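You operate a simulated robot arm through the tools that you are given. There is no shell and no other tool. Be economical: measure what you need, move in short steps, check, and stop when the job is done.

The job below is to be done with a simulated robot arm. You get a single attempt, and the scene is never put back.

JOB
Set the controls near the top of the wall bench. At the end: the yellow tape strip is on the top of the light panel; the heat button is switched on; the hotplate knob is turned to 100; the green jig slide is set to closed; whatever was shut is shut again. Leave all else as you found it, and nothing knocked over. The green jig slide goes toward x +0.7, y -0.7, z +0.0 (a direction in the base frame), to its stop.

Only the result counts: the job must be done as asked and must still hold three seconds after the hand-in. Knocking over, shifting, dropping, spilling or breaking anything else fails it.

ROBOT AND FRAMES
A 6-joint arm with a two-finger gripper, fixed in place. Base frame: the origin is at the foot of the arm, x ahead of it, y to its left, z up. Lengths are in mm, angles in rad, forces in N, time in s.
Its first joint turns from -2.897 to 2.897 rad. Payload 2.45 kg.
The tool frame sits at the grasp point between the pads (the TCP): z along the fingers, y along the line on which they close. The tips reach 20 mm beyond it. The gripper opens to 140 mm. The gripper's body begins 168 mm behind the TCP.
Orientation is that of the tool frame in the base frame, as a unit quaternion [x, y, z, w]. With the fingers straight down and closing along the base's y, the tool's x points along the base's -x, its y along +y and its z along -z.

CONTROLS
- The arm moves only by the tool drive_tool. Its argument "deltas" is a list that holds one entry, the list of rows, each a list of 7 numbers: the shift along the tool's x, y, z in mm, then the turn, a rotation vector about the tool's x, y, z in rad, then the closure, from 0 (fully open) to 1 (shut). In form: [[[tx, ty, tz, rx, ry, rz, hand], ...]]. A call has 1 to 8 rows; each row is the pose to reach, as a shift and turn from the pose commanded when the call began, along the tool's axes at that moment. Rows are played at 5 a second. More than 50 mm and 0.15 rad between two rows, or a gripper value outside its range, and nothing of the call is played. Where a pose cannot be reached the arm comes as near as it can. A force on the tool above 40 N (or 10 N above the force at the start of the call, whichever is more), or a blocked arm, ends the call early, and 0.2 s more pass. The fingers move at their own pace (about 45 mm/s each) and stop on an object; they squeeze with about 22 N. The grip force told is the motor's: it shows also when the fingers shut on nothing. Time passes only in rows, and 0.2 s behind the last, so rows that repeat a pose let the fingers close. The reply holds the time, the measured pose of the TCP, the force on the tool along the base axes, the opening and the grip force, in the units named above and with some noise, with the torque about the TCP (base axes, N m) and any sound that the robot's microphone picked up.
- Cameras (640 x 400 px; columns grow to the right, rows downward): "scene" is fixed at [51.2, 499.6, 1470]; the picture's right is [0.35, -0.94, 0.00], its down [-0.39, -0.15, -0.91] and it looks along [0.85, 0.32, -0.42] (base axes); focal length 343 px, centre (320, 200). "wrist" rides on the gripper at [78, 11, -209] in the tool frame; the picture's right is [-0.14, 0.99, 0.00], its down [-0.92, -0.13, -0.37] and it looks along [-0.37, -0.05, 0.93] (tool axes); focal length 280 px, centre (320, 200). There is no depth. A picture from a camera that has moved, and an enlarged one, comes with that camera's place and axes in the base frame and with its lens.
- grab_frame(camera): a new picture of that camera. It takes no simulated time.
- enlarge(camera, box): a new picture of the part [left, top, right, bottom] of that camera's present view, enlarged. It takes no simulated time.
- sign_off(): hands the job in; it is judged then, once.

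Work in short steps. Places have to be worked out from the pictures, the camera data and where the tool is seen: move nearer, look again, correct. Check each grasp and each placing, and mend what went wrong. You have 120 turns and 84 pictures in all, those below and enlarged ones among them. Open the gripper and draw the arm clear of the work before you hand the job in, unless the task says otherwise; then end with one line.

The tools are called after ">>>" as name(argument=value, ...) on one line, values as JSON. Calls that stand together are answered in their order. drive_tool: Moves the arm, as the interface text tells. Its arguments: {"type":"object","properties":{"deltas":{"type":"array","items":{"type":"array","items":{"type":"array","items":{"type":"number"}}}}},"required":["deltas"]} The other tools are called the same way: grab_frame (camera) takes a picture; enlarge (camera, box) takes an enlarged picture of a part of a camera's view; sign_off () hands the job in.

At the start:

```text
t: 0.0
position: [553.4, 602.0, 1278.2]
tool_rot: [0.0, 1.0, 0.001, 0.0]
force: [0.0, -0.2, 0.3]
moment: [-0.01, 0.0, -0.03]
opening: 139.9
grasp_force: 0.0
```

scene: 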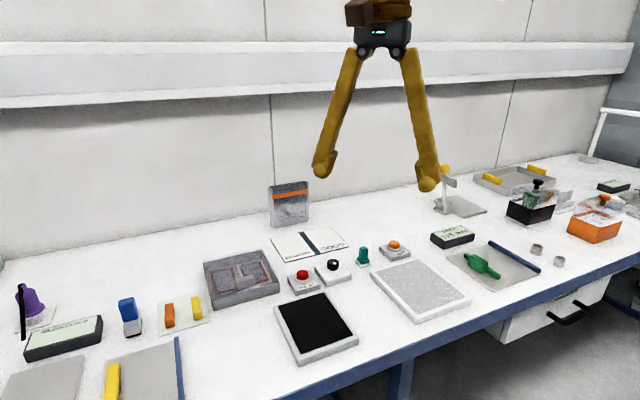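
wrist: 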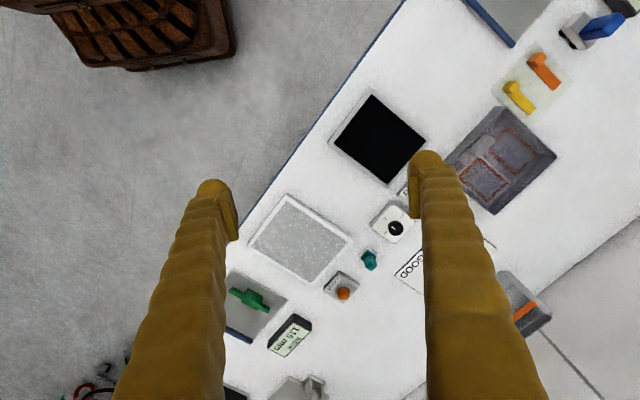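

I start by looking closer at the scene to tell the controls apart.

>>> enlarge(camera="scene", box=[180, 170, 400, 310])

>>> enlarge(camera="scene", box=[360, 150, 640, 330])

>>> enlarge(camera="scene", box=[0, 260, 220, 400])

```text
2.86 times, centred on (290, 240) of scene
camera zoom: at [51.2, 499.6, 1470.0], right [0.35, -0.94, 0.0], down [-0.39, -0.15, -0.91], along [0.85, 0.32, -0.42], focal length 981 px, centre (406, 86)
```

zoom: 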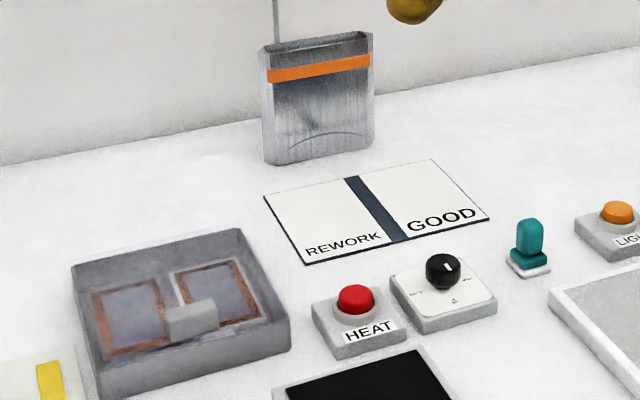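

```text
2.22 times, centred on (500, 240) of scene
camera zoom: at [51.2, 499.6, 1470.0], right [0.35, -0.94, 0.0], down [-0.39, -0.15, -0.91], along [0.85, 0.32, -0.42], focal length 763 px, centre (-80, 111)
```

zoom: 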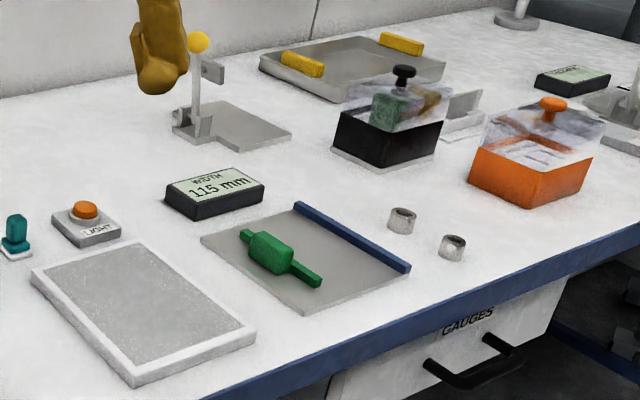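

```text
2.86 times, centred on (110, 330) of scene
camera zoom: at [51.2, 499.6, 1470.0], right [0.35, -0.94, 0.0], down [-0.39, -0.15, -0.91], along [0.85, 0.32, -0.42], focal length 981 px, centre (920, -171)
```

zoom: 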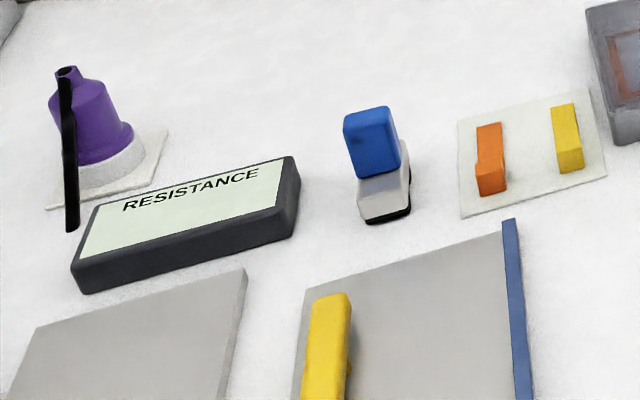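

The bench top seems to be near z 870–880, with the knob at about (800, 745, 905), which is about 1090 mm out. I move over it, staying high, to see how far the arm reaches and to look from closer.

>>> drive_tool(deltas=[[[-35, 20, 20, 0, 0, 0, 0], [-70, 40, 40, 0, 0, 0, 0], [-105, 60, 60, 0, 0, 0, 0], [-140, 80, 80, 0, 0, 0, 0], [-175, 100, 100, 0, 0, 0, 0], [-210, 120, 120, 0, 0, 0, 0], [-240, 140, 140, 0, 0, 0, 0]]])

>>> grab_frame(camera="wrist")

```text
t: 1.6
position: [794.7, 742.4, 1142.3]
tool_rot: [0.001, 1.0, 0.001, 0.001]
force: [0.3, -1.3, 1.3]
moment: [0.06, -0.06, 0.02]
opening: 140.2
grasp_force: 0.0
```

```text
78 pictures are left
camera wrist: at [715.3, 753.1, 1351.2], right [0.14, 0.99, 0.0], down [0.92, -0.13, 0.37], along [0.37, -0.05, -0.93], focal length 280 px, centre (320, 200)
```

wrist: 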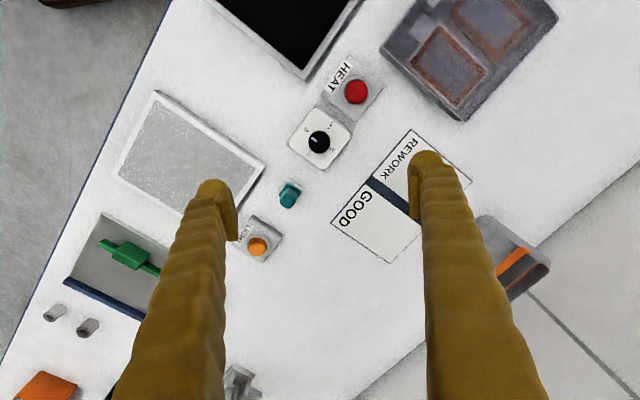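

The arm reaches here with the tool straight down, and the knob comes out near (792, 741). I enlarge the knob, button, slide and panel.

>>> enlarge(camera="wrist", box=[270, 50, 400, 180])

>>> enlarge(camera="wrist", box=[30, 80, 290, 340])

```text
3.08 times, centred on (335, 115) of wrist
camera zoom: at [715.3, 753.1, 1351.2], right [0.14, 0.99, 0.0], down [0.92, -0.13, 0.37], along [0.37, -0.05, -0.93], focal length 863 px, centre (274, 462)
```

zoom: 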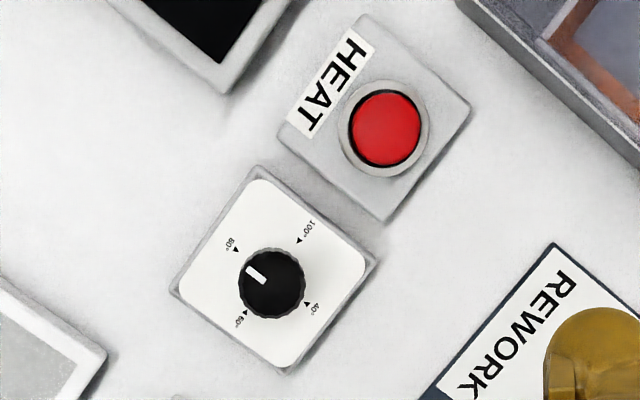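

```text
1.54 times, centred on (160, 210) of wrist
camera zoom: at [715.3, 753.1, 1351.2], right [0.14, 0.99, 0.0], down [0.92, -0.13, 0.37], along [0.37, -0.05, -0.93], focal length 431 px, centre (566, 185)
```

zoom: 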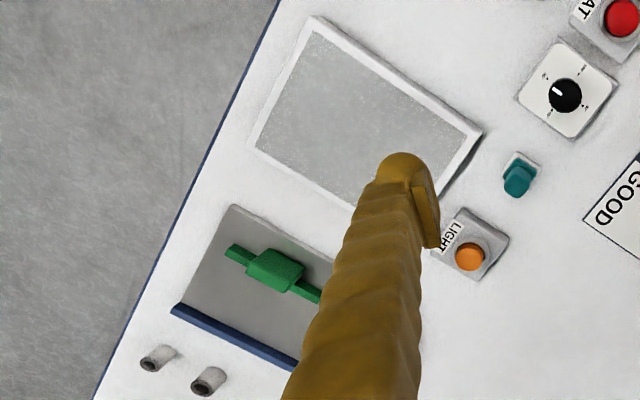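

The knob points to 80, and 100 is a quarter turn clockwise as seen from above. I go down over the knob with the fingers partly closed to refine its place.

>>> drive_tool(deltas=[[[1, 0, 40, 0, 0, 0, 0.5], [2, 0, 80, 0, 0, 0, 0.5], [3, 0, 120, 0, 0, 0, 0.5], [3, 0, 160, 0, 0, 0, 0.5], [3, 0, 170, 0, 0, 0, 0.5]]])

>>> grab_frame(camera="wrist")

>>> enlarge(camera="scene", box=[280, 220, 400, 300])

```text
t: 2.8
position: [790.8, 741.6, 966.8]
tool_rot: [0.0, 1.0, 0.0, 0.001]
force: [-0.1, -0.1, 0.0]
moment: [0.01, 0.0, 0.02]
opening: 69.9
grasp_force: 0.0
```

```text
75 pictures are left
camera wrist: at [711.8, 751.6, 1175.8], right [0.14, 0.99, 0.0], down [0.92, -0.13, 0.37], along [0.37, -0.05, -0.93], focal length 280 px, centre (320, 200)
```

wrist: 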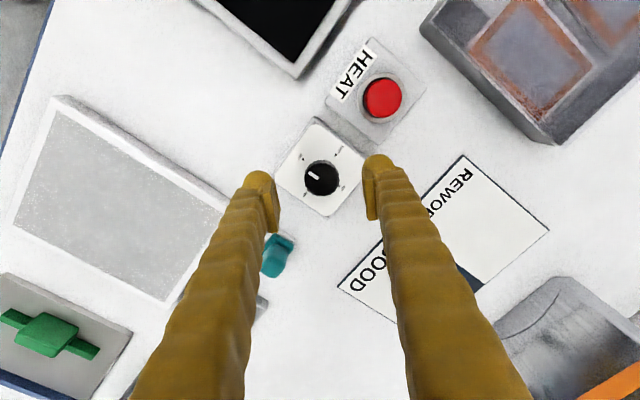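

```text
5.00 times, centred on (340, 260) of scene
camera zoom: at [51.2, 499.6, 1470.0], right [0.35, -0.94, 0.0], down [-0.39, -0.15, -0.91], along [0.85, 0.32, -0.42], focal length 1716 px, centre (220, -100)
```

zoom: 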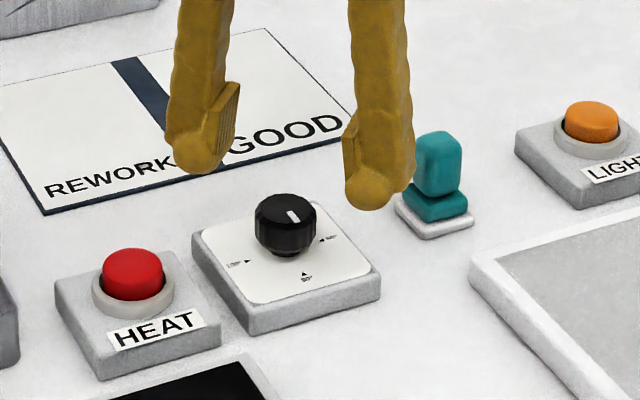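

The knob centre is near (793, 741.5) with its top at about 915. I lower to TCP z 922 and look again.

>>> drive_tool(deltas=[[[-1, 0, 20, 0, 0, 0, 0.5], [-2, 0, 40, 0, 0, 0, 0.5], [-2, 0, 45, 0, 0, 0, 0.5]]])

>>> enlarge(camera="wrist", box=[220, 110, 420, 260])

>>> enlarge(camera="scene", box=[280, 220, 400, 300])

```text
t: 3.6
position: [793.7, 742.0, 922.6]
tool_rot: [0.0, 1.0, 0.001, 0.001]
force: [0.1, 0.7, -0.1]
moment: [-0.01, 0.01, 0.01]
opening: 69.9
grasp_force: 0.0
```

```text
2.67 times, centred on (320, 185) of wrist
camera zoom: at [714.2, 752.6, 1132.5], right [0.14, 0.99, 0.0], down [0.92, -0.13, 0.37], along [0.37, -0.05, -0.93], focal length 748 px, centre (320, 240)
```

zoom: 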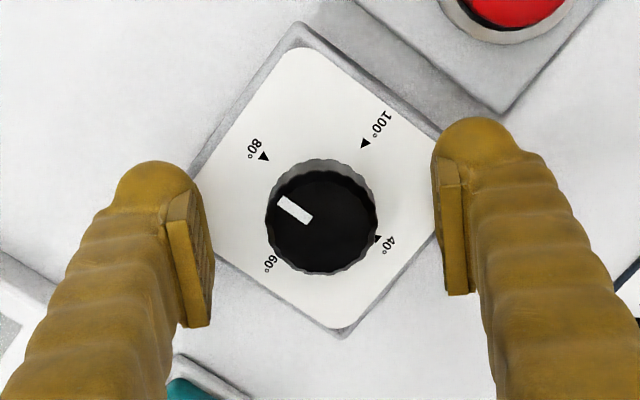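

```text
5.00 times, centred on (340, 260) of scene
camera zoom: at [51.2, 499.6, 1470.0], right [0.35, -0.94, 0.0], down [-0.39, -0.15, -0.91], along [0.85, 0.32, -0.42], focal length 1716 px, centre (220, -100)
```

zoom: 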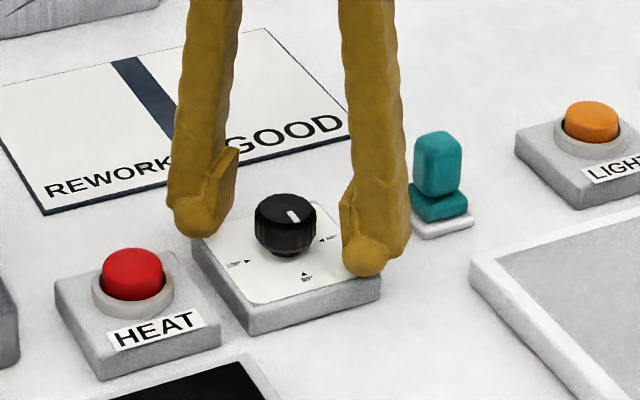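

The fingers straddle the knob evenly. I lower 5 mm more and close on it.

>>> drive_tool(deltas=[[[-1, 0, 5, 0, 0, 0, 0.5], [-1, 0, 5, 0, 0, 0, 0.8], [-1, 0, 5, 0, 0, 0, 0.8], [-1, 0, 5, 0, 0, 0, 0.8]]])

>>> enlarge(camera="wrist", box=[220, 110, 420, 260])

```text
t: 4.6
position: [793.3, 742.4, 917.7]
tool_rot: [0.001, 1.0, 0.001, 0.0]
force: [0.7, 8.4, -1.8]
moment: [0.05, -0.03, 0.02]
opening: 33.0
grasp_force: 4.1
```

```text
2.67 times, centred on (320, 185) of wrist
camera zoom: at [715.0, 752.7, 1127.4], right [0.14, 0.99, 0.0], down [0.92, -0.13, 0.37], along [0.37, -0.05, -0.93], focal length 748 px, centre (320, 240)
```

zoom: 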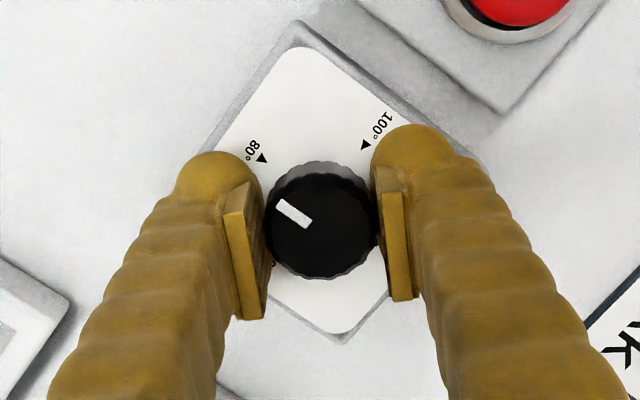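

Opening reads 33 mm, so it is touching. I shift 1 mm to centre, grip fully, and turn clockwise in steps.

>>> drive_tool(deltas=[[[0, 1, 0, 0, 0, 0, 1], [0, 1, 0, 0, 0, 0, 1], [0, 1, 0, 0, 0, 0.13, 1], [0, 1, 0, 0, 0, 0.26, 1], [0, 1, 0, 0, 0, 0.39, 1], [0, 1, 0, 0, 0, 0.52, 1], [0, 1, 0, 0, 0, 0.65, 1], [0, 1, 0, 0, 0, 0.78, 1]]])

>>> enlarge(camera="wrist", box=[220, 110, 420, 260])

```text
t: 6.4
position: [794.4, 740.4, 917.9]
tool_rot: [0.368, 0.93, -0.001, 0.0]
force: [-4.2, -7.5, 6.8]
moment: [-0.1, 0.05, 0.02]
opening: 31.2
grasp_force: 45.3
stopped in row 8: the force on the tool passed its limit at 43 N (the readings are from after the stop); the commanded pose is now the measured one
```

```text
2.67 times, centred on (320, 185) of wrist
camera zoom: at [743.6, 803.1, 1127.4], right [0.78, 0.63, 0.0], down [0.58, -0.72, 0.37], along [0.23, -0.29, -0.93], focal length 748 px, centre (320, 240)
```

zoom: 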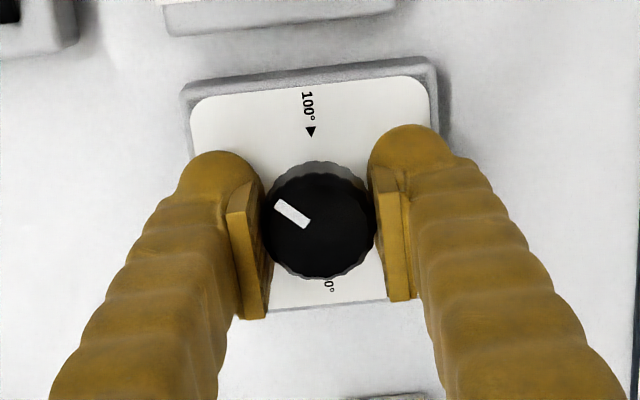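

The knob follows the fingers, having turned about 0.75 rad. I carry on with the remaining 0.83 rad.

>>> drive_tool(deltas=[[[0, 0, 0, 0, 0, 0.1, 1], [0, 0, 0, 0, 0, 0.2, 1], [0, 0, 0, 0, 0, 0.3, 1], [0, 0, 0, 0, 0, 0.4, 1], [0, 0, 0, 0, 0, 0.5, 1], [0, 0, 0, 0, 0, 0.6, 1], [0, 0, 0, 0, 0, 0.7, 1], [0, 0, 0, 0, 0, 0.82, 1]]])

>>> enlarge(camera="wrist", box=[220, 110, 420, 260])

```text
t: 7.8
position: [792.0, 741.3, 917.9]
tool_rot: [0.62, 0.785, -0.003, 0.0]
force: [-5.8, -5.8, 6.4]
moment: [-0.06, 0.03, 0.05]
opening: 31.5
grasp_force: 44.9
stopped in row 7: the force on the tool passed its limit at 41 N (the readings are from after the stop); the commanded pose is now the measured one
```

```text
2.67 times, centred on (320, 185) of wrist
camera zoom: at [784.9, 819.9, 1127.2], right [1.0, 0.1, 0.0], down [0.09, -0.92, 0.37], along [0.03, -0.37, -0.93], focal length 748 px, centre (320, 240)
```

zoom: 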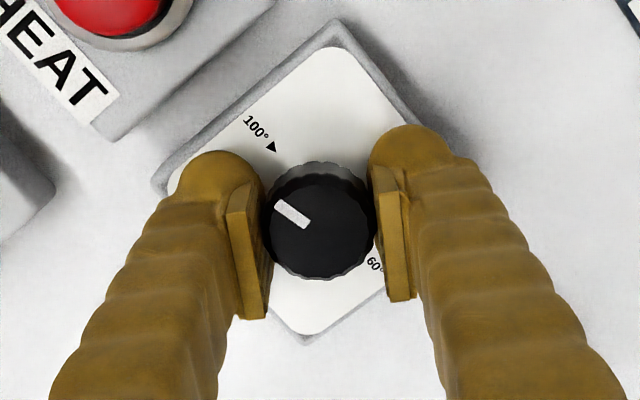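

0.23 rad remain; I finish the turn.

>>> drive_tool(deltas=[[[0, 0, 0, 0, 0, 0.06, 1], [0, 0, 0, 0, 0, 0.12, 1], [0, 0, 0, 0, 0, 0.18, 1], [0, 0, 0, 0, 0, 0.235, 1], [0, 0, 0, 0, 0, 0.235, 1]]])

>>> enlarge(camera="wrist", box=[220, 110, 420, 260])

```text
t: 9.0
position: [791.5, 740.6, 917.8]
tool_rot: [0.708, 0.707, 0.0, 0.0]
force: [-19.7, -3.0, 5.9]
moment: [-0.01, 0.19, 0.49]
opening: 31.5
grasp_force: 45.0
```

```text
2.67 times, centred on (320, 185) of wrist
camera zoom: at [803.1, 819.3, 1127.1], right [0.99, -0.14, 0.0], down [-0.13, -0.92, 0.37], along [-0.05, -0.37, -0.93], focal length 748 px, centre (320, 240)
```

zoom: 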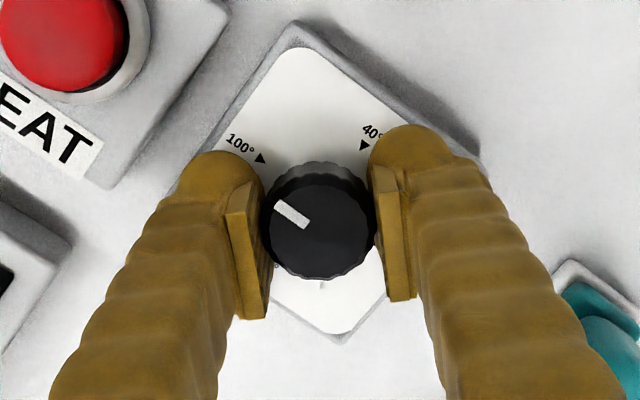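

The tool has turned a full quarter and the pointer shows 100. I release and lift, then check.

>>> drive_tool(deltas=[[[0, 0, 0, 0, 0, 0, 0.6], [0, 0, 0, 0, 0, 0, 0.55], [0, 0, -30, 0, 0, 0, 0.55], [0, 0, -70, 0, 0, 0, 0.55], [0, 0, -100, 0, 0, 0, 0.55]]])

>>> enlarge(camera="wrist", box=[200, 70, 440, 250])

>>> enlarge(camera="scene", box=[260, 240, 380, 320])

```text
t: 10.2
position: [791.2, 739.9, 1017.0]
tool_rot: [0.708, 0.706, -0.003, -0.001]
force: [0.3, 0.2, 0.0]
moment: [0.0, 0.01, -0.03]
opening: 62.7
grasp_force: 0.0
```

```text
2.22 times, centred on (320, 160) of wrist
camera zoom: at [802.6, 818.7, 1225.7], right [0.99, -0.14, 0.0], down [-0.13, -0.92, 0.37], along [-0.05, -0.37, -0.93], focal length 623 px, centre (320, 289)
```

zoom: 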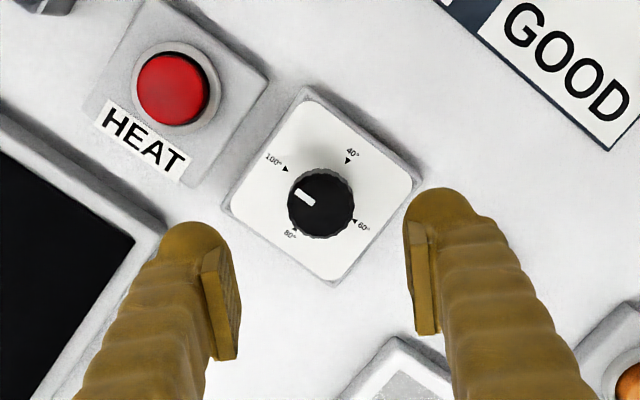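

```text
5.00 times, centred on (320, 280) of scene
camera zoom: at [51.2, 499.6, 1470.0], right [0.35, -0.94, 0.0], down [-0.39, -0.15, -0.91], along [0.85, 0.32, -0.42], focal length 1716 px, centre (320, -200)
```

zoom: 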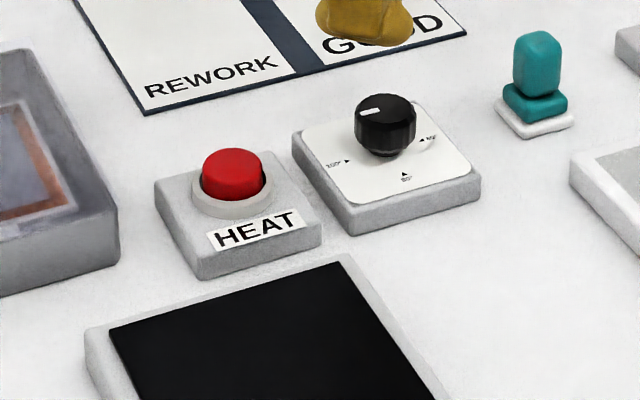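

The knob reads 100. The HEAT button is at about (729, 805) with its top near 910. I close the fingers and move above it.

>>> drive_tool(deltas=[[[22, -21, 0, 0, 0, 0, 1], [44, -42, 0, 0, 0, 0, 1], [65, -62, 10, 0, 0, 0, 1], [65, -62, 50, 0, 0, 0, 1], [65, -62, 60, 0, 0, 0, 1]]])

>>> enlarge(camera="wrist", box=[220, 80, 420, 230])

>>> enlarge(camera="scene", box=[260, 240, 380, 320])

```text
t: 11.4
position: [731.7, 805.7, 956.8]
tool_rot: [0.707, 0.707, -0.001, 0.0]
force: [-0.1, -0.1, 1.1]
moment: [0.02, 0.01, 0.01]
opening: 0.0
grasp_force: 21.9
```

```text
2.67 times, centred on (320, 155) of wrist
camera zoom: at [741.9, 884.5, 1166.4], right [0.99, -0.14, 0.0], down [-0.13, -0.92, 0.37], along [-0.05, -0.37, -0.93], focal length 748 px, centre (320, 320)
```

zoom: 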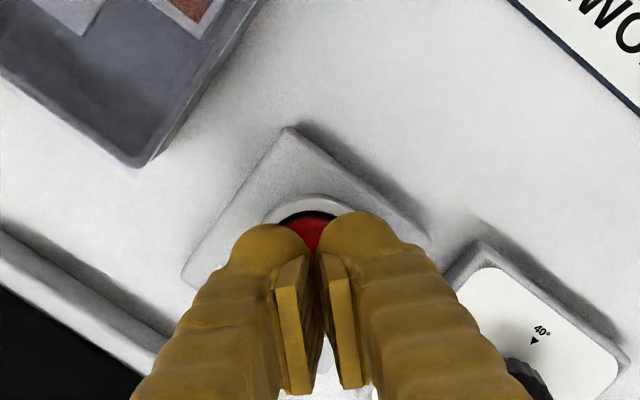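

```text
5.00 times, centred on (320, 280) of scene
camera zoom: at [51.2, 499.6, 1470.0], right [0.35, -0.94, 0.0], down [-0.39, -0.15, -0.91], along [0.85, 0.32, -0.42], focal length 1716 px, centre (320, -200)
```

zoom: 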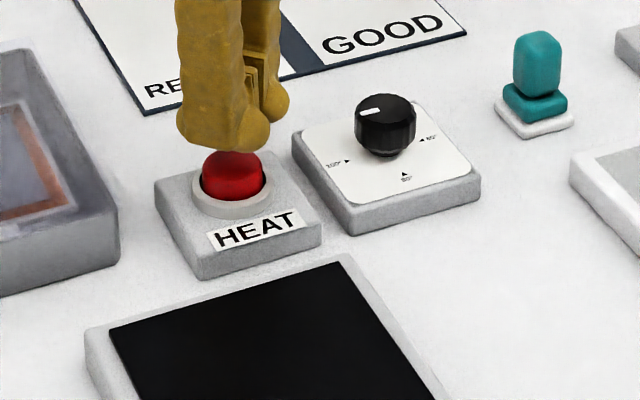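

The fingers are over the button. I press down slowly.

>>> drive_tool(deltas=[[[0, 2, 12, 0, 0, 0, 1], [0, 2, 18, 0, 0, 0, 1], [0, 2, 22, 0, 0, 0, 1], [0, 2, 25, 0, 0, 0, 1], [0, 2, 27, 0, 0, 0, 1], [0, 2, 29, 0, 0, 0, 1]]])

```text
t: 13.0
position: [732.6, 806.5, 930.9]
tool_rot: [0.707, 0.707, 0.0, 0.0]
force: [-2.7, -1.8, 12.2]
moment: [0.02, 0.06, -0.01]
opening: 5.9
grasp_force: 29.6
heard: click, click
stopped in row 6: the force on the tool passed its limit at 42 N (the readings are from after the stop); the commanded pose is now the measured one
```

Two clicks were heard. I lift and look at the button's state.

>>> drive_tool(deltas=[[[0, 0, -10, 0, 0, 0, 1], [0, 0, -50, 0, 0, 0, 1], [30, 0, -90, 0, 0, 0, 1], [60, 0, -100, 0, 0, 0, 1]]])

>>> enlarge(camera="scene", box=[260, 240, 380, 320])

>>> grab_frame(camera="wrist")

```text
t: 14.0
position: [730.0, 866.0, 1031.6]
tool_rot: [0.707, 0.707, -0.001, 0.0]
force: [0.0, -0.5, -0.2]
moment: [0.0, 0.01, -0.03]
opening: 0.0
grasp_force: 29.4
```

```text
5.00 times, centred on (320, 280) of scene
camera zoom: at [51.2, 499.6, 1470.0], right [0.35, -0.94, 0.0], down [-0.39, -0.15, -0.91], along [0.85, 0.32, -0.42], focal length 1716 px, centre (320, -200)
```

zoom: 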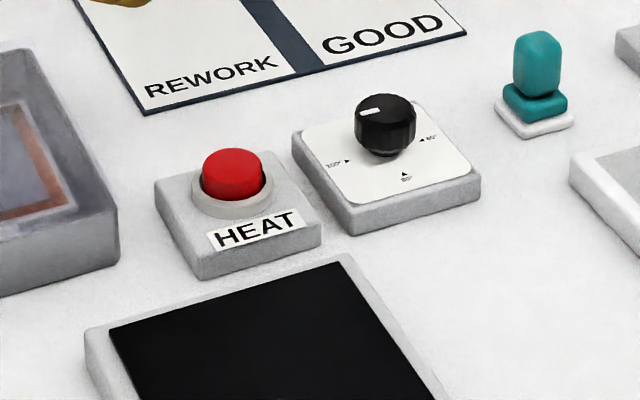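

```text
62 pictures are left
camera wrist: at [741.4, 944.5, 1239.7], right [0.99, -0.14, 0.0], down [-0.13, -0.92, 0.37], along [-0.05, -0.37, -0.93], focal length 280 px, centre (320, 200)
```

wrist: 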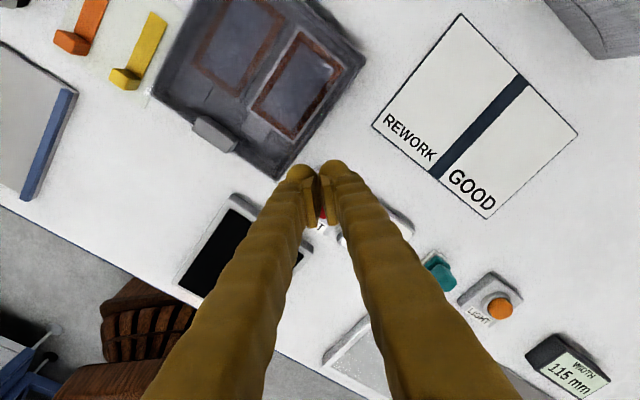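

The button looks the same as before, and two clicks may mean it toggled on and then off. I look very closely at the button and hotplate for any indicator.

>>> enlarge(camera="scene", box=[284, 262, 324, 298])

>>> enlarge(camera="scene", box=[270, 280, 360, 360])

```text
11.11 times, centred on (304, 280) of scene
camera zoom: at [51.2, 499.6, 1470.0], right [0.35, -0.94, 0.0], down [-0.39, -0.15, -0.91], along [0.85, 0.32, -0.42], focal length 3813 px, centre (498, -689)
```

zoom: 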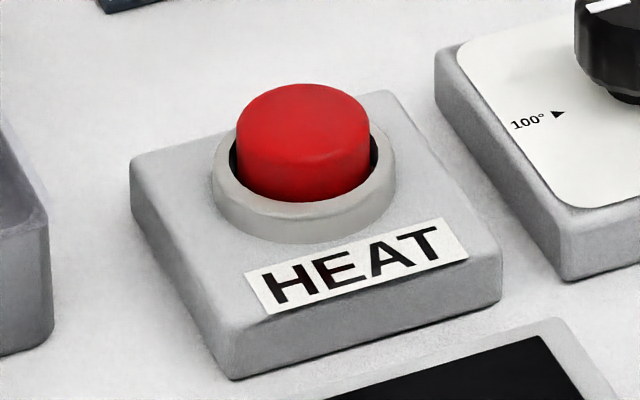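

```text
5.00 times, centred on (315, 320) of scene
camera zoom: at [51.2, 499.6, 1470.0], right [0.35, -0.94, 0.0], down [-0.39, -0.15, -0.91], along [0.85, 0.32, -0.42], focal length 1716 px, centre (345, -400)
```

zoom: 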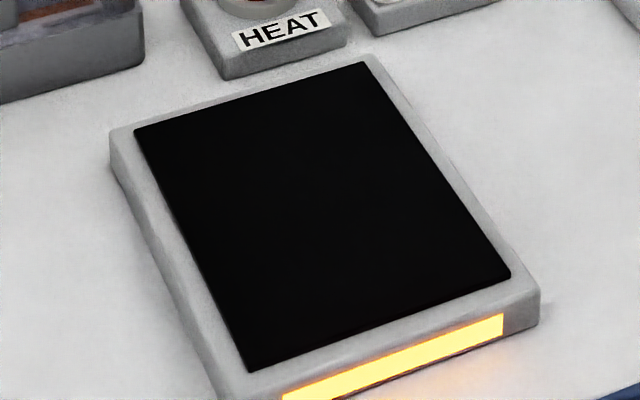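

The hotplate's front strip now glows amber, which it did not before, so the heat is on. Next is the green slide: I move high over it.

>>> drive_tool(deltas=[[[0, 0, -50, 0, 0, 0, 1], [-20, 10, -90, 0, 0, 0, 1], [-60, 30, -100, 0, 0, 0, 1], [-100, 50, -100, 0, 0, 0, 1], [-140, 70, -100, 0, 0, 0, 1], [-180, 90, -100, 0, 0, 0, 1], [-220, 110, -100, 0, 0, 0, 1], [-260, 130, -100, 0, 0, 0, 1]]])

>>> drive_tool(deltas=[[[-40, 20, 0, 0, 0, 0, 1], [-80, 40, 0, 0, 0, 0, 1], [-120, 60, 0, 0, 0, 0, 1], [-160, 80, 0, 0, 0, 0, 1]]])

>>> grab_frame(camera="wrist")

```text
t: 15.8
position: [863.2, 608.9, 1129.7]
tool_rot: [0.708, 0.706, 0.0, 0.001]
force: [-0.5, 0.2, -0.1]
moment: [-0.04, -0.04, 0.0]
opening: 0.0
grasp_force: 29.8
```

```text
t: 16.8
position: [944.0, 446.7, 1129.5]
tool_rot: [0.707, 0.707, 0.0, 0.0]
force: [-0.3, -0.5, 0.2]
moment: [0.0, -0.02, -0.01]
opening: 0.2
grasp_force: 29.8
```

```text
59 pictures are left
camera wrist: at [953.7, 525.1, 1338.2], right [0.99, -0.14, 0.0], down [-0.13, -0.92, 0.37], along [-0.05, -0.37, -0.93], focal length 280 px, centre (320, 200)
```

wrist: 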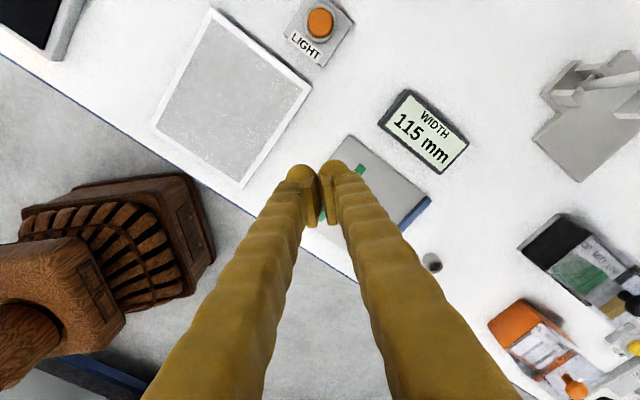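

The fingers hide the slide. I turn the tool 45° back, so the closing axis is across the slide direction, open the fingers and look.

>>> drive_tool(deltas=[[[0, 0, 0, 0, 0, -0.13, 0], [0, 0, 0, 0, 0, -0.26, 0], [0, 0, 0, 0, 0, -0.39, 0], [0, 0, 0, 0, 0, -0.52, 0], [0, 0, 0, 0, 0, -0.65, 0], [0, 0, 0, 0, 0, -0.785, 0]]])

>>> grab_frame(camera="wrist")

```text
t: 18.2
position: [943.9, 446.0, 1129.9]
tool_rot: [0.383, 0.924, 0.0, -0.001]
force: [-0.1, -1.0, 0.4]
moment: [0.0, 0.03, 0.0]
opening: 123.6
grasp_force: 0.1
```

```text
58 pictures are left
camera wrist: at [895.1, 508.8, 1339.6], right [0.8, 0.6, 0.0], down [0.56, -0.74, 0.37], along [0.22, -0.29, -0.93], focal length 280 px, centre (320, 200)
```

wrist: 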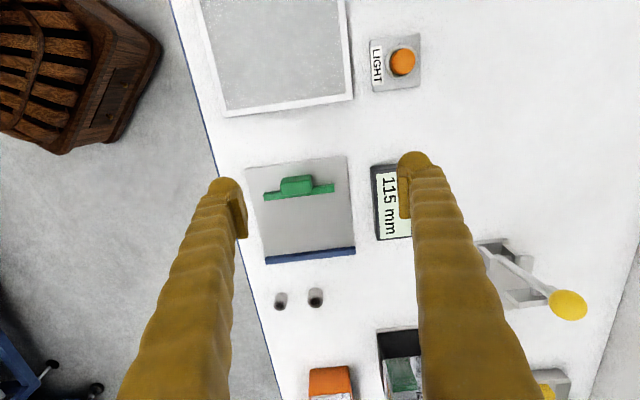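

The green bar with its block lies across the plate, and it must go towards the blue fence. I enlarge it in both views for its measures.

>>> enlarge(camera="wrist", box=[230, 140, 380, 280])

>>> enlarge(camera="scene", box=[430, 220, 570, 310])

```text
2.86 times, centred on (305, 210) of wrist
camera zoom: at [895.1, 508.8, 1339.6], right [0.8, 0.6, 0.0], down [0.56, -0.74, 0.37], along [0.22, -0.29, -0.93], focal length 801 px, centre (363, 171)
```

zoom: 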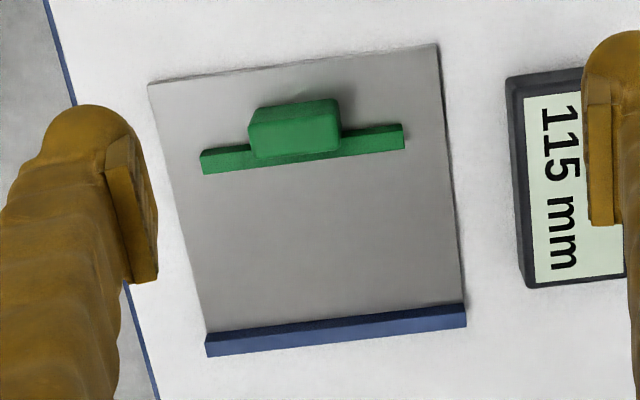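

```text
4.44 times, centred on (500, 265) of scene
camera zoom: at [51.2, 499.6, 1470.0], right [0.35, -0.94, 0.0], down [-0.39, -0.15, -0.91], along [0.85, 0.32, -0.42], focal length 1525 px, centre (-480, -89)
```

zoom: 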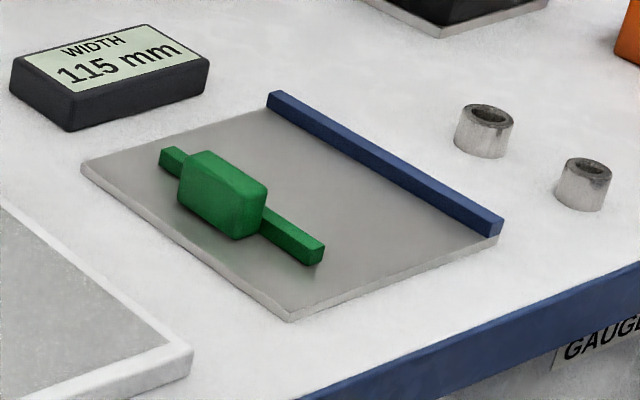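

I plan to push the block from behind with closed fingers. I go to about 45 mm behind its centre, at TCP z 970, and look.

>>> drive_tool(deltas=[[[-3, -16, 0, 0, 0, 0, 1], [-6, -32, 0, 0, 0, 0, 1], [-9, -47, 0, 0, 0, 0, 1], [-9, -47, 45, 0, 0, 0, 1], [-9, -47, 90, 0, 0, 0, 1], [-9, -47, 135, 0, 0, 0, 1], [-9, -47, 160, 0, 0, 0, 1]]])

>>> enlarge(camera="wrist", box=[200, 100, 440, 300])

>>> enlarge(camera="scene", box=[430, 200, 570, 310])

```text
t: 19.8
position: [914.2, 407.1, 970.3]
tool_rot: [0.384, 0.923, 0.001, 0.0]
force: [-0.3, -0.2, 0.1]
moment: [-0.01, -0.01, 0.01]
opening: 0.0
grasp_force: 14.5
```

```text
2.00 times, centred on (320, 200) of wrist
camera zoom: at [866.7, 469.3, 1178.9], right [0.8, 0.6, 0.0], down [0.56, -0.74, 0.37], along [0.22, -0.29, -0.93], focal length 561 px, centre (320, 200)
```

zoom: 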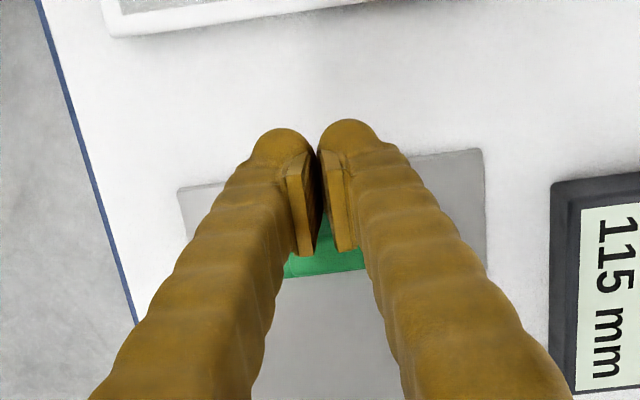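

```text
3.64 times, centred on (500, 255) of scene
camera zoom: at [51.2, 499.6, 1470.0], right [0.35, -0.94, 0.0], down [-0.39, -0.15, -0.91], along [0.85, 0.32, -0.42], focal length 1248 px, centre (-334, 0)
```

zoom: 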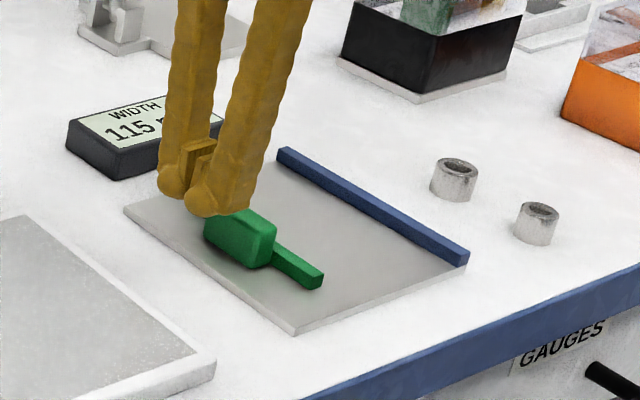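

Geometry says the fingers will land just behind the block. I descend to tips at about z 898 and check.

>>> drive_tool(deltas=[[[0, 0, 20, 0, 0, 0, 1], [0, 0, 40, 0, 0, 0, 1], [0, 0, 48, 0, 0, 0, 1], [0, 0, 53, 0, 0, 0, 1]]])

>>> enlarge(camera="wrist", box=[200, 100, 440, 300])

>>> enlarge(camera="scene", box=[430, 200, 570, 310])

```text
t: 20.8
position: [914.0, 406.3, 918.3]
tool_rot: [0.383, 0.924, 0.001, 0.0]
force: [0.2, -0.2, 0.1]
moment: [-0.02, 0.05, 0.03]
opening: 0.0
grasp_force: 21.9
```

```text
2.00 times, centred on (320, 200) of wrist
camera zoom: at [865.9, 469.7, 1127.1], right [0.8, 0.6, 0.0], down [0.56, -0.74, 0.37], along [0.22, -0.29, -0.93], focal length 561 px, centre (320, 200)
```

zoom: 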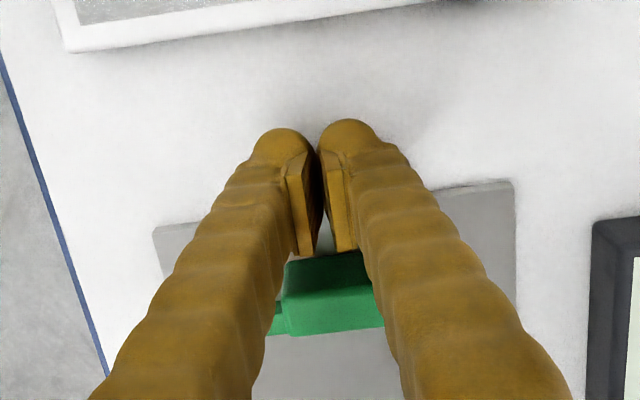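

```text
3.64 times, centred on (500, 255) of scene
camera zoom: at [51.2, 499.6, 1470.0], right [0.35, -0.94, 0.0], down [-0.39, -0.15, -0.91], along [0.85, 0.32, -0.42], focal length 1248 px, centre (-334, 0)
```

zoom: 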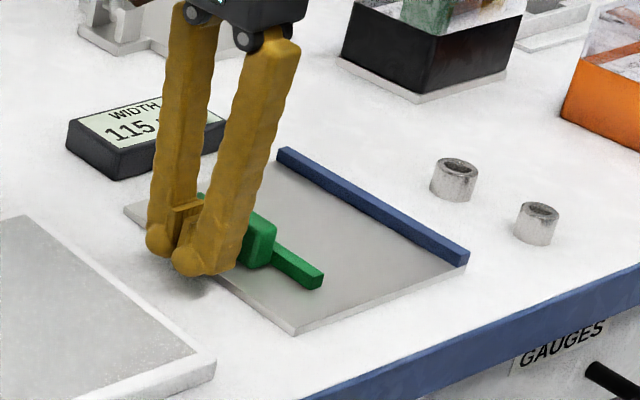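

The fingers sit just behind the block. I shift 6 mm to its middle, go 4 mm lower, and begin pushing.

>>> drive_tool(deltas=[[[0, 6, 2, 0, 0, 0, 1], [-6, 6, 4, 0, 0, 0, 1], [-14, 6, 4, 0, 0, 0, 1], [-22, 6, 4, 0, 0, 0, 1], [-30, 6, 4, 0, 0, 0, 1], [-38, 6, 4, 0, 0, 0, 1]]])

>>> enlarge(camera="scene", box=[430, 200, 570, 310])

```text
t: 22.2
position: [945.9, 382.3, 912.6]
tool_rot: [0.384, 0.923, -0.002, -0.001]
force: [-0.4, 0.7, 0.3]
moment: [-0.01, -0.01, 0.02]
opening: 0.0
grasp_force: 21.5
```

```text
3.64 times, centred on (500, 255) of scene
camera zoom: at [51.2, 499.6, 1470.0], right [0.35, -0.94, 0.0], down [-0.39, -0.15, -0.91], along [0.85, 0.32, -0.42], focal length 1248 px, centre (-334, 0)
```

zoom: 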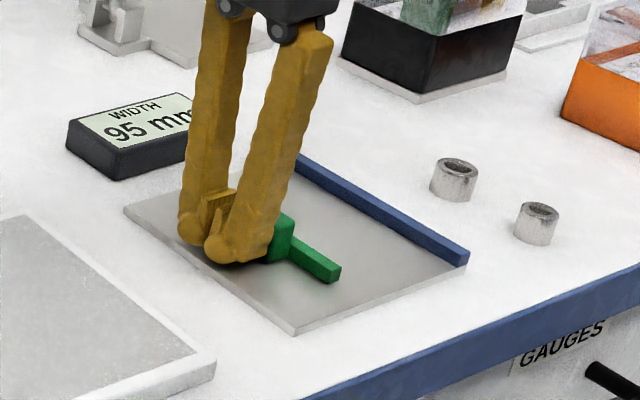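

The slide follows, and the gauge now reads 95. I keep pushing towards the stop.

>>> drive_tool(deltas=[[[-9, 0, 0, 0, 0, 0, 1], [-18, 0, 0, 0, 0, 0, 1], [-27, 0, 0, 0, 0, 0, 1], [-36, 0, 0, 0, 0, 0, 1], [-45, 0, 0, 0, 0, 0, 1], [-54, 0, 0, 0, 0, 0, 1], [-62, 0, 0, 0, 0, 0, 1], [-70, 0, 0, 0, 0, 0, 1]]])

>>> enlarge(camera="scene", box=[430, 200, 570, 310])

```text
t: 23.9
position: [986.4, 344.3, 914.1]
tool_rot: [0.382, 0.924, -0.001, -0.003]
force: [-9.7, 6.6, 2.2]
moment: [-0.04, 0.14, -0.04]
opening: 5.7
grasp_force: 28.9
stopped in row 8: the force on the tool passed its limit at 52 N (the readings are from after the stop); the commanded pose is now the measured one
```

```text
3.64 times, centred on (500, 255) of scene
camera zoom: at [51.2, 499.6, 1470.0], right [0.35, -0.94, 0.0], down [-0.39, -0.15, -0.91], along [0.85, 0.32, -0.42], focal length 1248 px, centre (-334, 0)
```

zoom: 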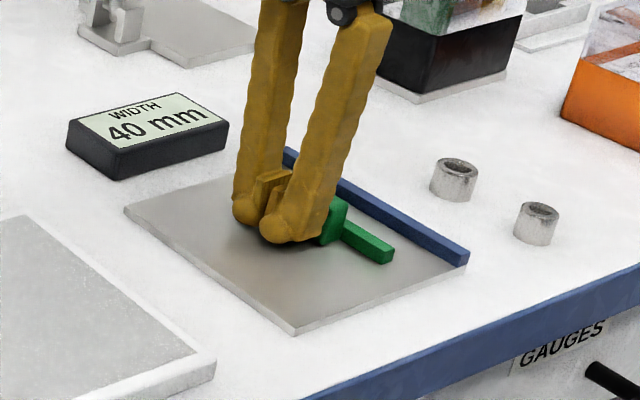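

The push ran into a firm stop at 52 N with the gauge at 40 mm. I back off and lift clear, then check.

>>> drive_tool(deltas=[[[8, 0, 0, 0, 0, 0, 1], [15, 0, -30, 0, 0, 0, 1], [15, 0, -75, 0, 0, 0, 1], [15, 0, -120, 0, 0, 0, 1], [15, 0, -165, 0, 0, 0, 1], [15, 0, -210, 0, 0, 0, 1], [50, 0, -210, 0, 0, 0, 1], [95, 0, -210, 0, 0, 0, 1]]])

>>> enlarge(camera="scene", box=[370, 200, 570, 330])

```text
t: 25.7
position: [920.0, 407.0, 1120.7]
tool_rot: [0.382, 0.924, 0.0, -0.003]
force: [-0.1, -1.1, -0.1]
moment: [0.03, 0.02, 0.02]
opening: 0.0
grasp_force: 29.3
```

```text
3.08 times, centred on (470, 265) of scene
camera zoom: at [51.2, 499.6, 1470.0], right [0.35, -0.94, 0.0], down [-0.39, -0.15, -0.91], along [0.85, 0.32, -0.42], focal length 1056 px, centre (-142, 0)
```

zoom: 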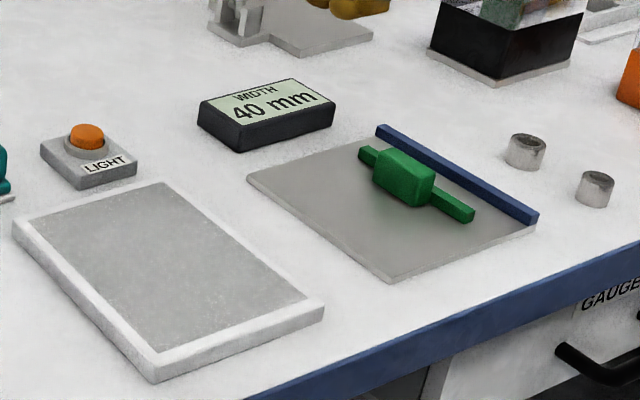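

The slide is at its stop, with the gauge at a steady 40 mm. Next is the yellow tape strip near (552, 1014); I travel there high up.

>>> drive_tool(deltas=[[[42, 10, 0, 0, 0, 0, 1], [84, 20, 0, 0, 0, 0, 1], [126, 30, 0, 0, 0, 0, 1], [168, 40, 0, 0, 0, 0, 1], [210, 50, 0, 0, 0, 0, 1], [252, 60, 0, 0, 0, 0, 1], [294, 70, 0, 0, 0, 0, 1], [336, 80, 0, 0, 0, 0, 1]]])

>>> drive_tool(deltas=[[[42, 10, 0, 0, 0, 0, 0.5], [84, 20, 0, 0, 0, 0, 0.5], [126, 30, 0, 0, 0, 0, 0.5], [168, 40, 0, 0, 0, 0, 0.5], [210, 50, 0, 0, 0, 0, 0.5], [252, 60, 0, 0, 0, 0, 0.5], [294, 70, 0, 0, 0, 0, 0.5]]])

>>> grab_frame(camera="wrist")

>>> enlarge(camera="scene", box=[150, 280, 220, 340])

```text
t: 27.5
position: [739.6, 705.4, 1127.7]
tool_rot: [0.382, 0.924, -0.001, -0.003]
force: [1.1, 0.6, 0.2]
moment: [0.06, 0.02, -0.01]
opening: 0.1
grasp_force: 28.9
```

```text
t: 29.1
position: [584.3, 960.9, 1128.8]
tool_rot: [0.383, 0.924, 0.0, -0.003]
force: [0.7, -0.2, 1.2]
moment: [0.07, 0.0, -0.01]
opening: 70.2
grasp_force: 0.0
```

```text
48 pictures are left
camera wrist: at [537.4, 1023.7, 1337.7], right [0.8, 0.6, 0.0], down [0.56, -0.74, 0.36], along [0.22, -0.29, -0.93], focal length 280 px, centre (320, 200)
```

wrist: 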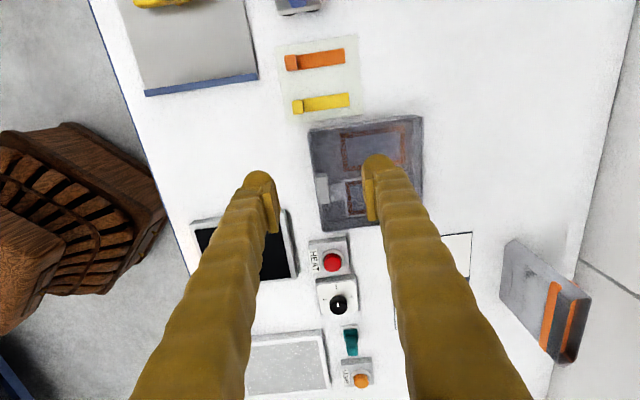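

```text
6.67 times, centred on (185, 310) of scene
camera zoom: at [51.2, 499.6, 1470.0], right [0.35, -0.94, 0.0], down [-0.39, -0.15, -0.91], along [0.85, 0.32, -0.42], focal length 2288 px, centre (1220, -533)
```

zoom: 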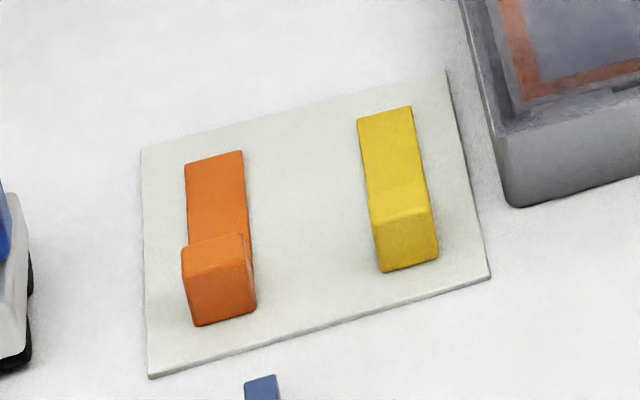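

The strip is flat with a raised tab at its front end, near (526, 987). I turn the tool so the fingers close across the strip's width and move above the tab.

>>> drive_tool(deltas=[[[8, -3, 0, 0, 0, -0.14, 0.6], [16, -6, 0, 0, 0, -0.28, 0.6], [24, -9, 0, 0, 0, -0.42, 0.6], [32, -12, 0, 0, 0, -0.56, 0.6], [40, -15, 0, 0, 0, -0.7, 0.6], [48, -18, 0, 0, 0, -0.84, 0.6], [54, -21, 0, 0, 0, -0.98, 0.6], [59, -23, 0, 0, 0, -1.12, 0.6]]])

>>> drive_tool(deltas=[[[0, 0, 20, 0, 0, -0.15, 0.6], [0, 0, 50, 0, 0, -0.3, 0.6], [0, 0, 90, 0, 0, -0.45, 0.6], [0, 0, 120, 0, 0, -0.45, 0.6]]])

>>> grab_frame(camera="wrist")

```text
t: 30.9
position: [523.8, 985.0, 1127.1]
tool_rot: [-0.168, 0.986, 0.001, -0.003]
force: [-0.6, 0.1, 0.1]
moment: [0.01, -0.03, 0.05]
opening: 56.0
grasp_force: 0.1
```

```text
t: 31.9
position: [522.6, 985.6, 1008.1]
tool_rot: [-0.382, 0.924, 0.001, -0.002]
force: [-0.1, -0.8, 0.4]
moment: [0.0, 0.0, 0.0]
opening: 55.9
grasp_force: 0.0
```

```text
46 pictures are left
camera wrist: at [460.0, 938.3, 1217.3], right [-0.6, 0.8, 0.0], down [0.74, 0.56, 0.37], along [0.29, 0.22, -0.93], focal length 280 px, centre (320, 200)
```

wrist: 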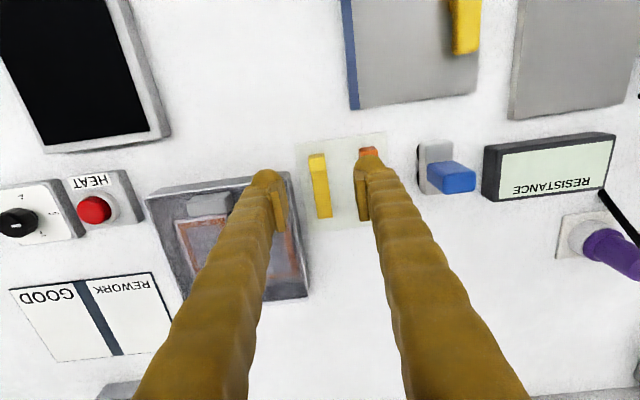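

>>> enlarge(camera="wrist", box=[250, 120, 410, 240])

```text
3.33 times, centred on (330, 180) of wrist
camera zoom: at [460.0, 938.3, 1217.3], right [-0.6, 0.8, 0.0], down [0.74, 0.56, 0.37], along [0.29, 0.22, -0.93], focal length 935 px, centre (287, 267)
```

zoom: 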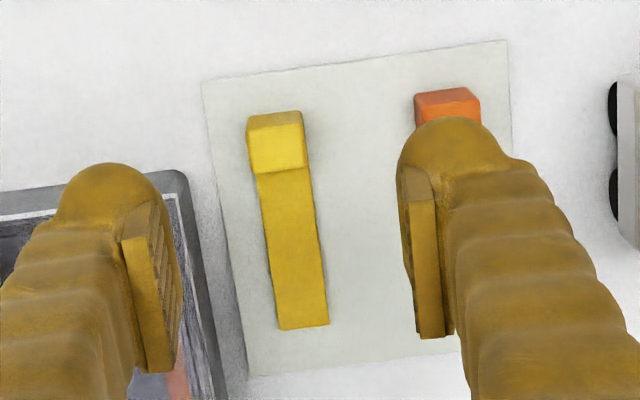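

The tab is about 20 mm wide at (527, 984.5), with the tray close on one side. I narrow the fingers to 30 mm, shift slightly to the front, and descend partway.

>>> drive_tool(deltas=[[[4, -3.6, 20, 0, 0, 0, 0.78], [4, -3.6, 45, 0, 0, 0, 0.78], [4, -3.6, 68, 0, 0, 0, 0.78]]])

>>> enlarge(camera="wrist", box=[240, 120, 400, 240])

>>> enlarge(camera="scene", box=[150, 270, 230, 330])

```text
t: 32.7
position: [522.9, 982.9, 941.5]
tool_rot: [-0.383, 0.924, 0.002, -0.002]
force: [-0.1, 0.6, -0.8]
moment: [0.05, 0.02, -0.02]
opening: 30.8
grasp_force: 0.0
```

```text
3.33 times, centred on (320, 180) of wrist
camera zoom: at [461.1, 934.0, 1150.7], right [-0.6, 0.8, 0.0], down [0.74, 0.56, 0.37], along [0.29, 0.22, -0.93], focal length 935 px, centre (320, 267)
```

zoom: 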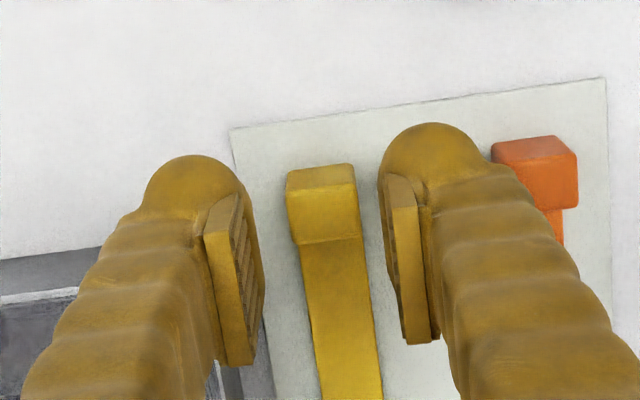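

```text
6.67 times, centred on (190, 300) of scene
camera zoom: at [51.2, 499.6, 1470.0], right [0.35, -0.94, 0.0], down [-0.39, -0.15, -0.91], along [0.85, 0.32, -0.42], focal length 2288 px, centre (1187, -467)
```

zoom: 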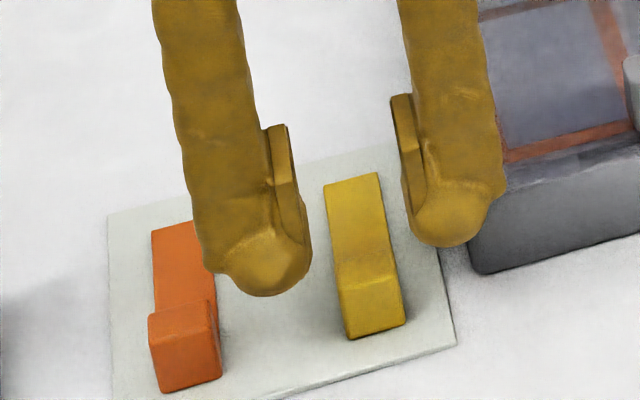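

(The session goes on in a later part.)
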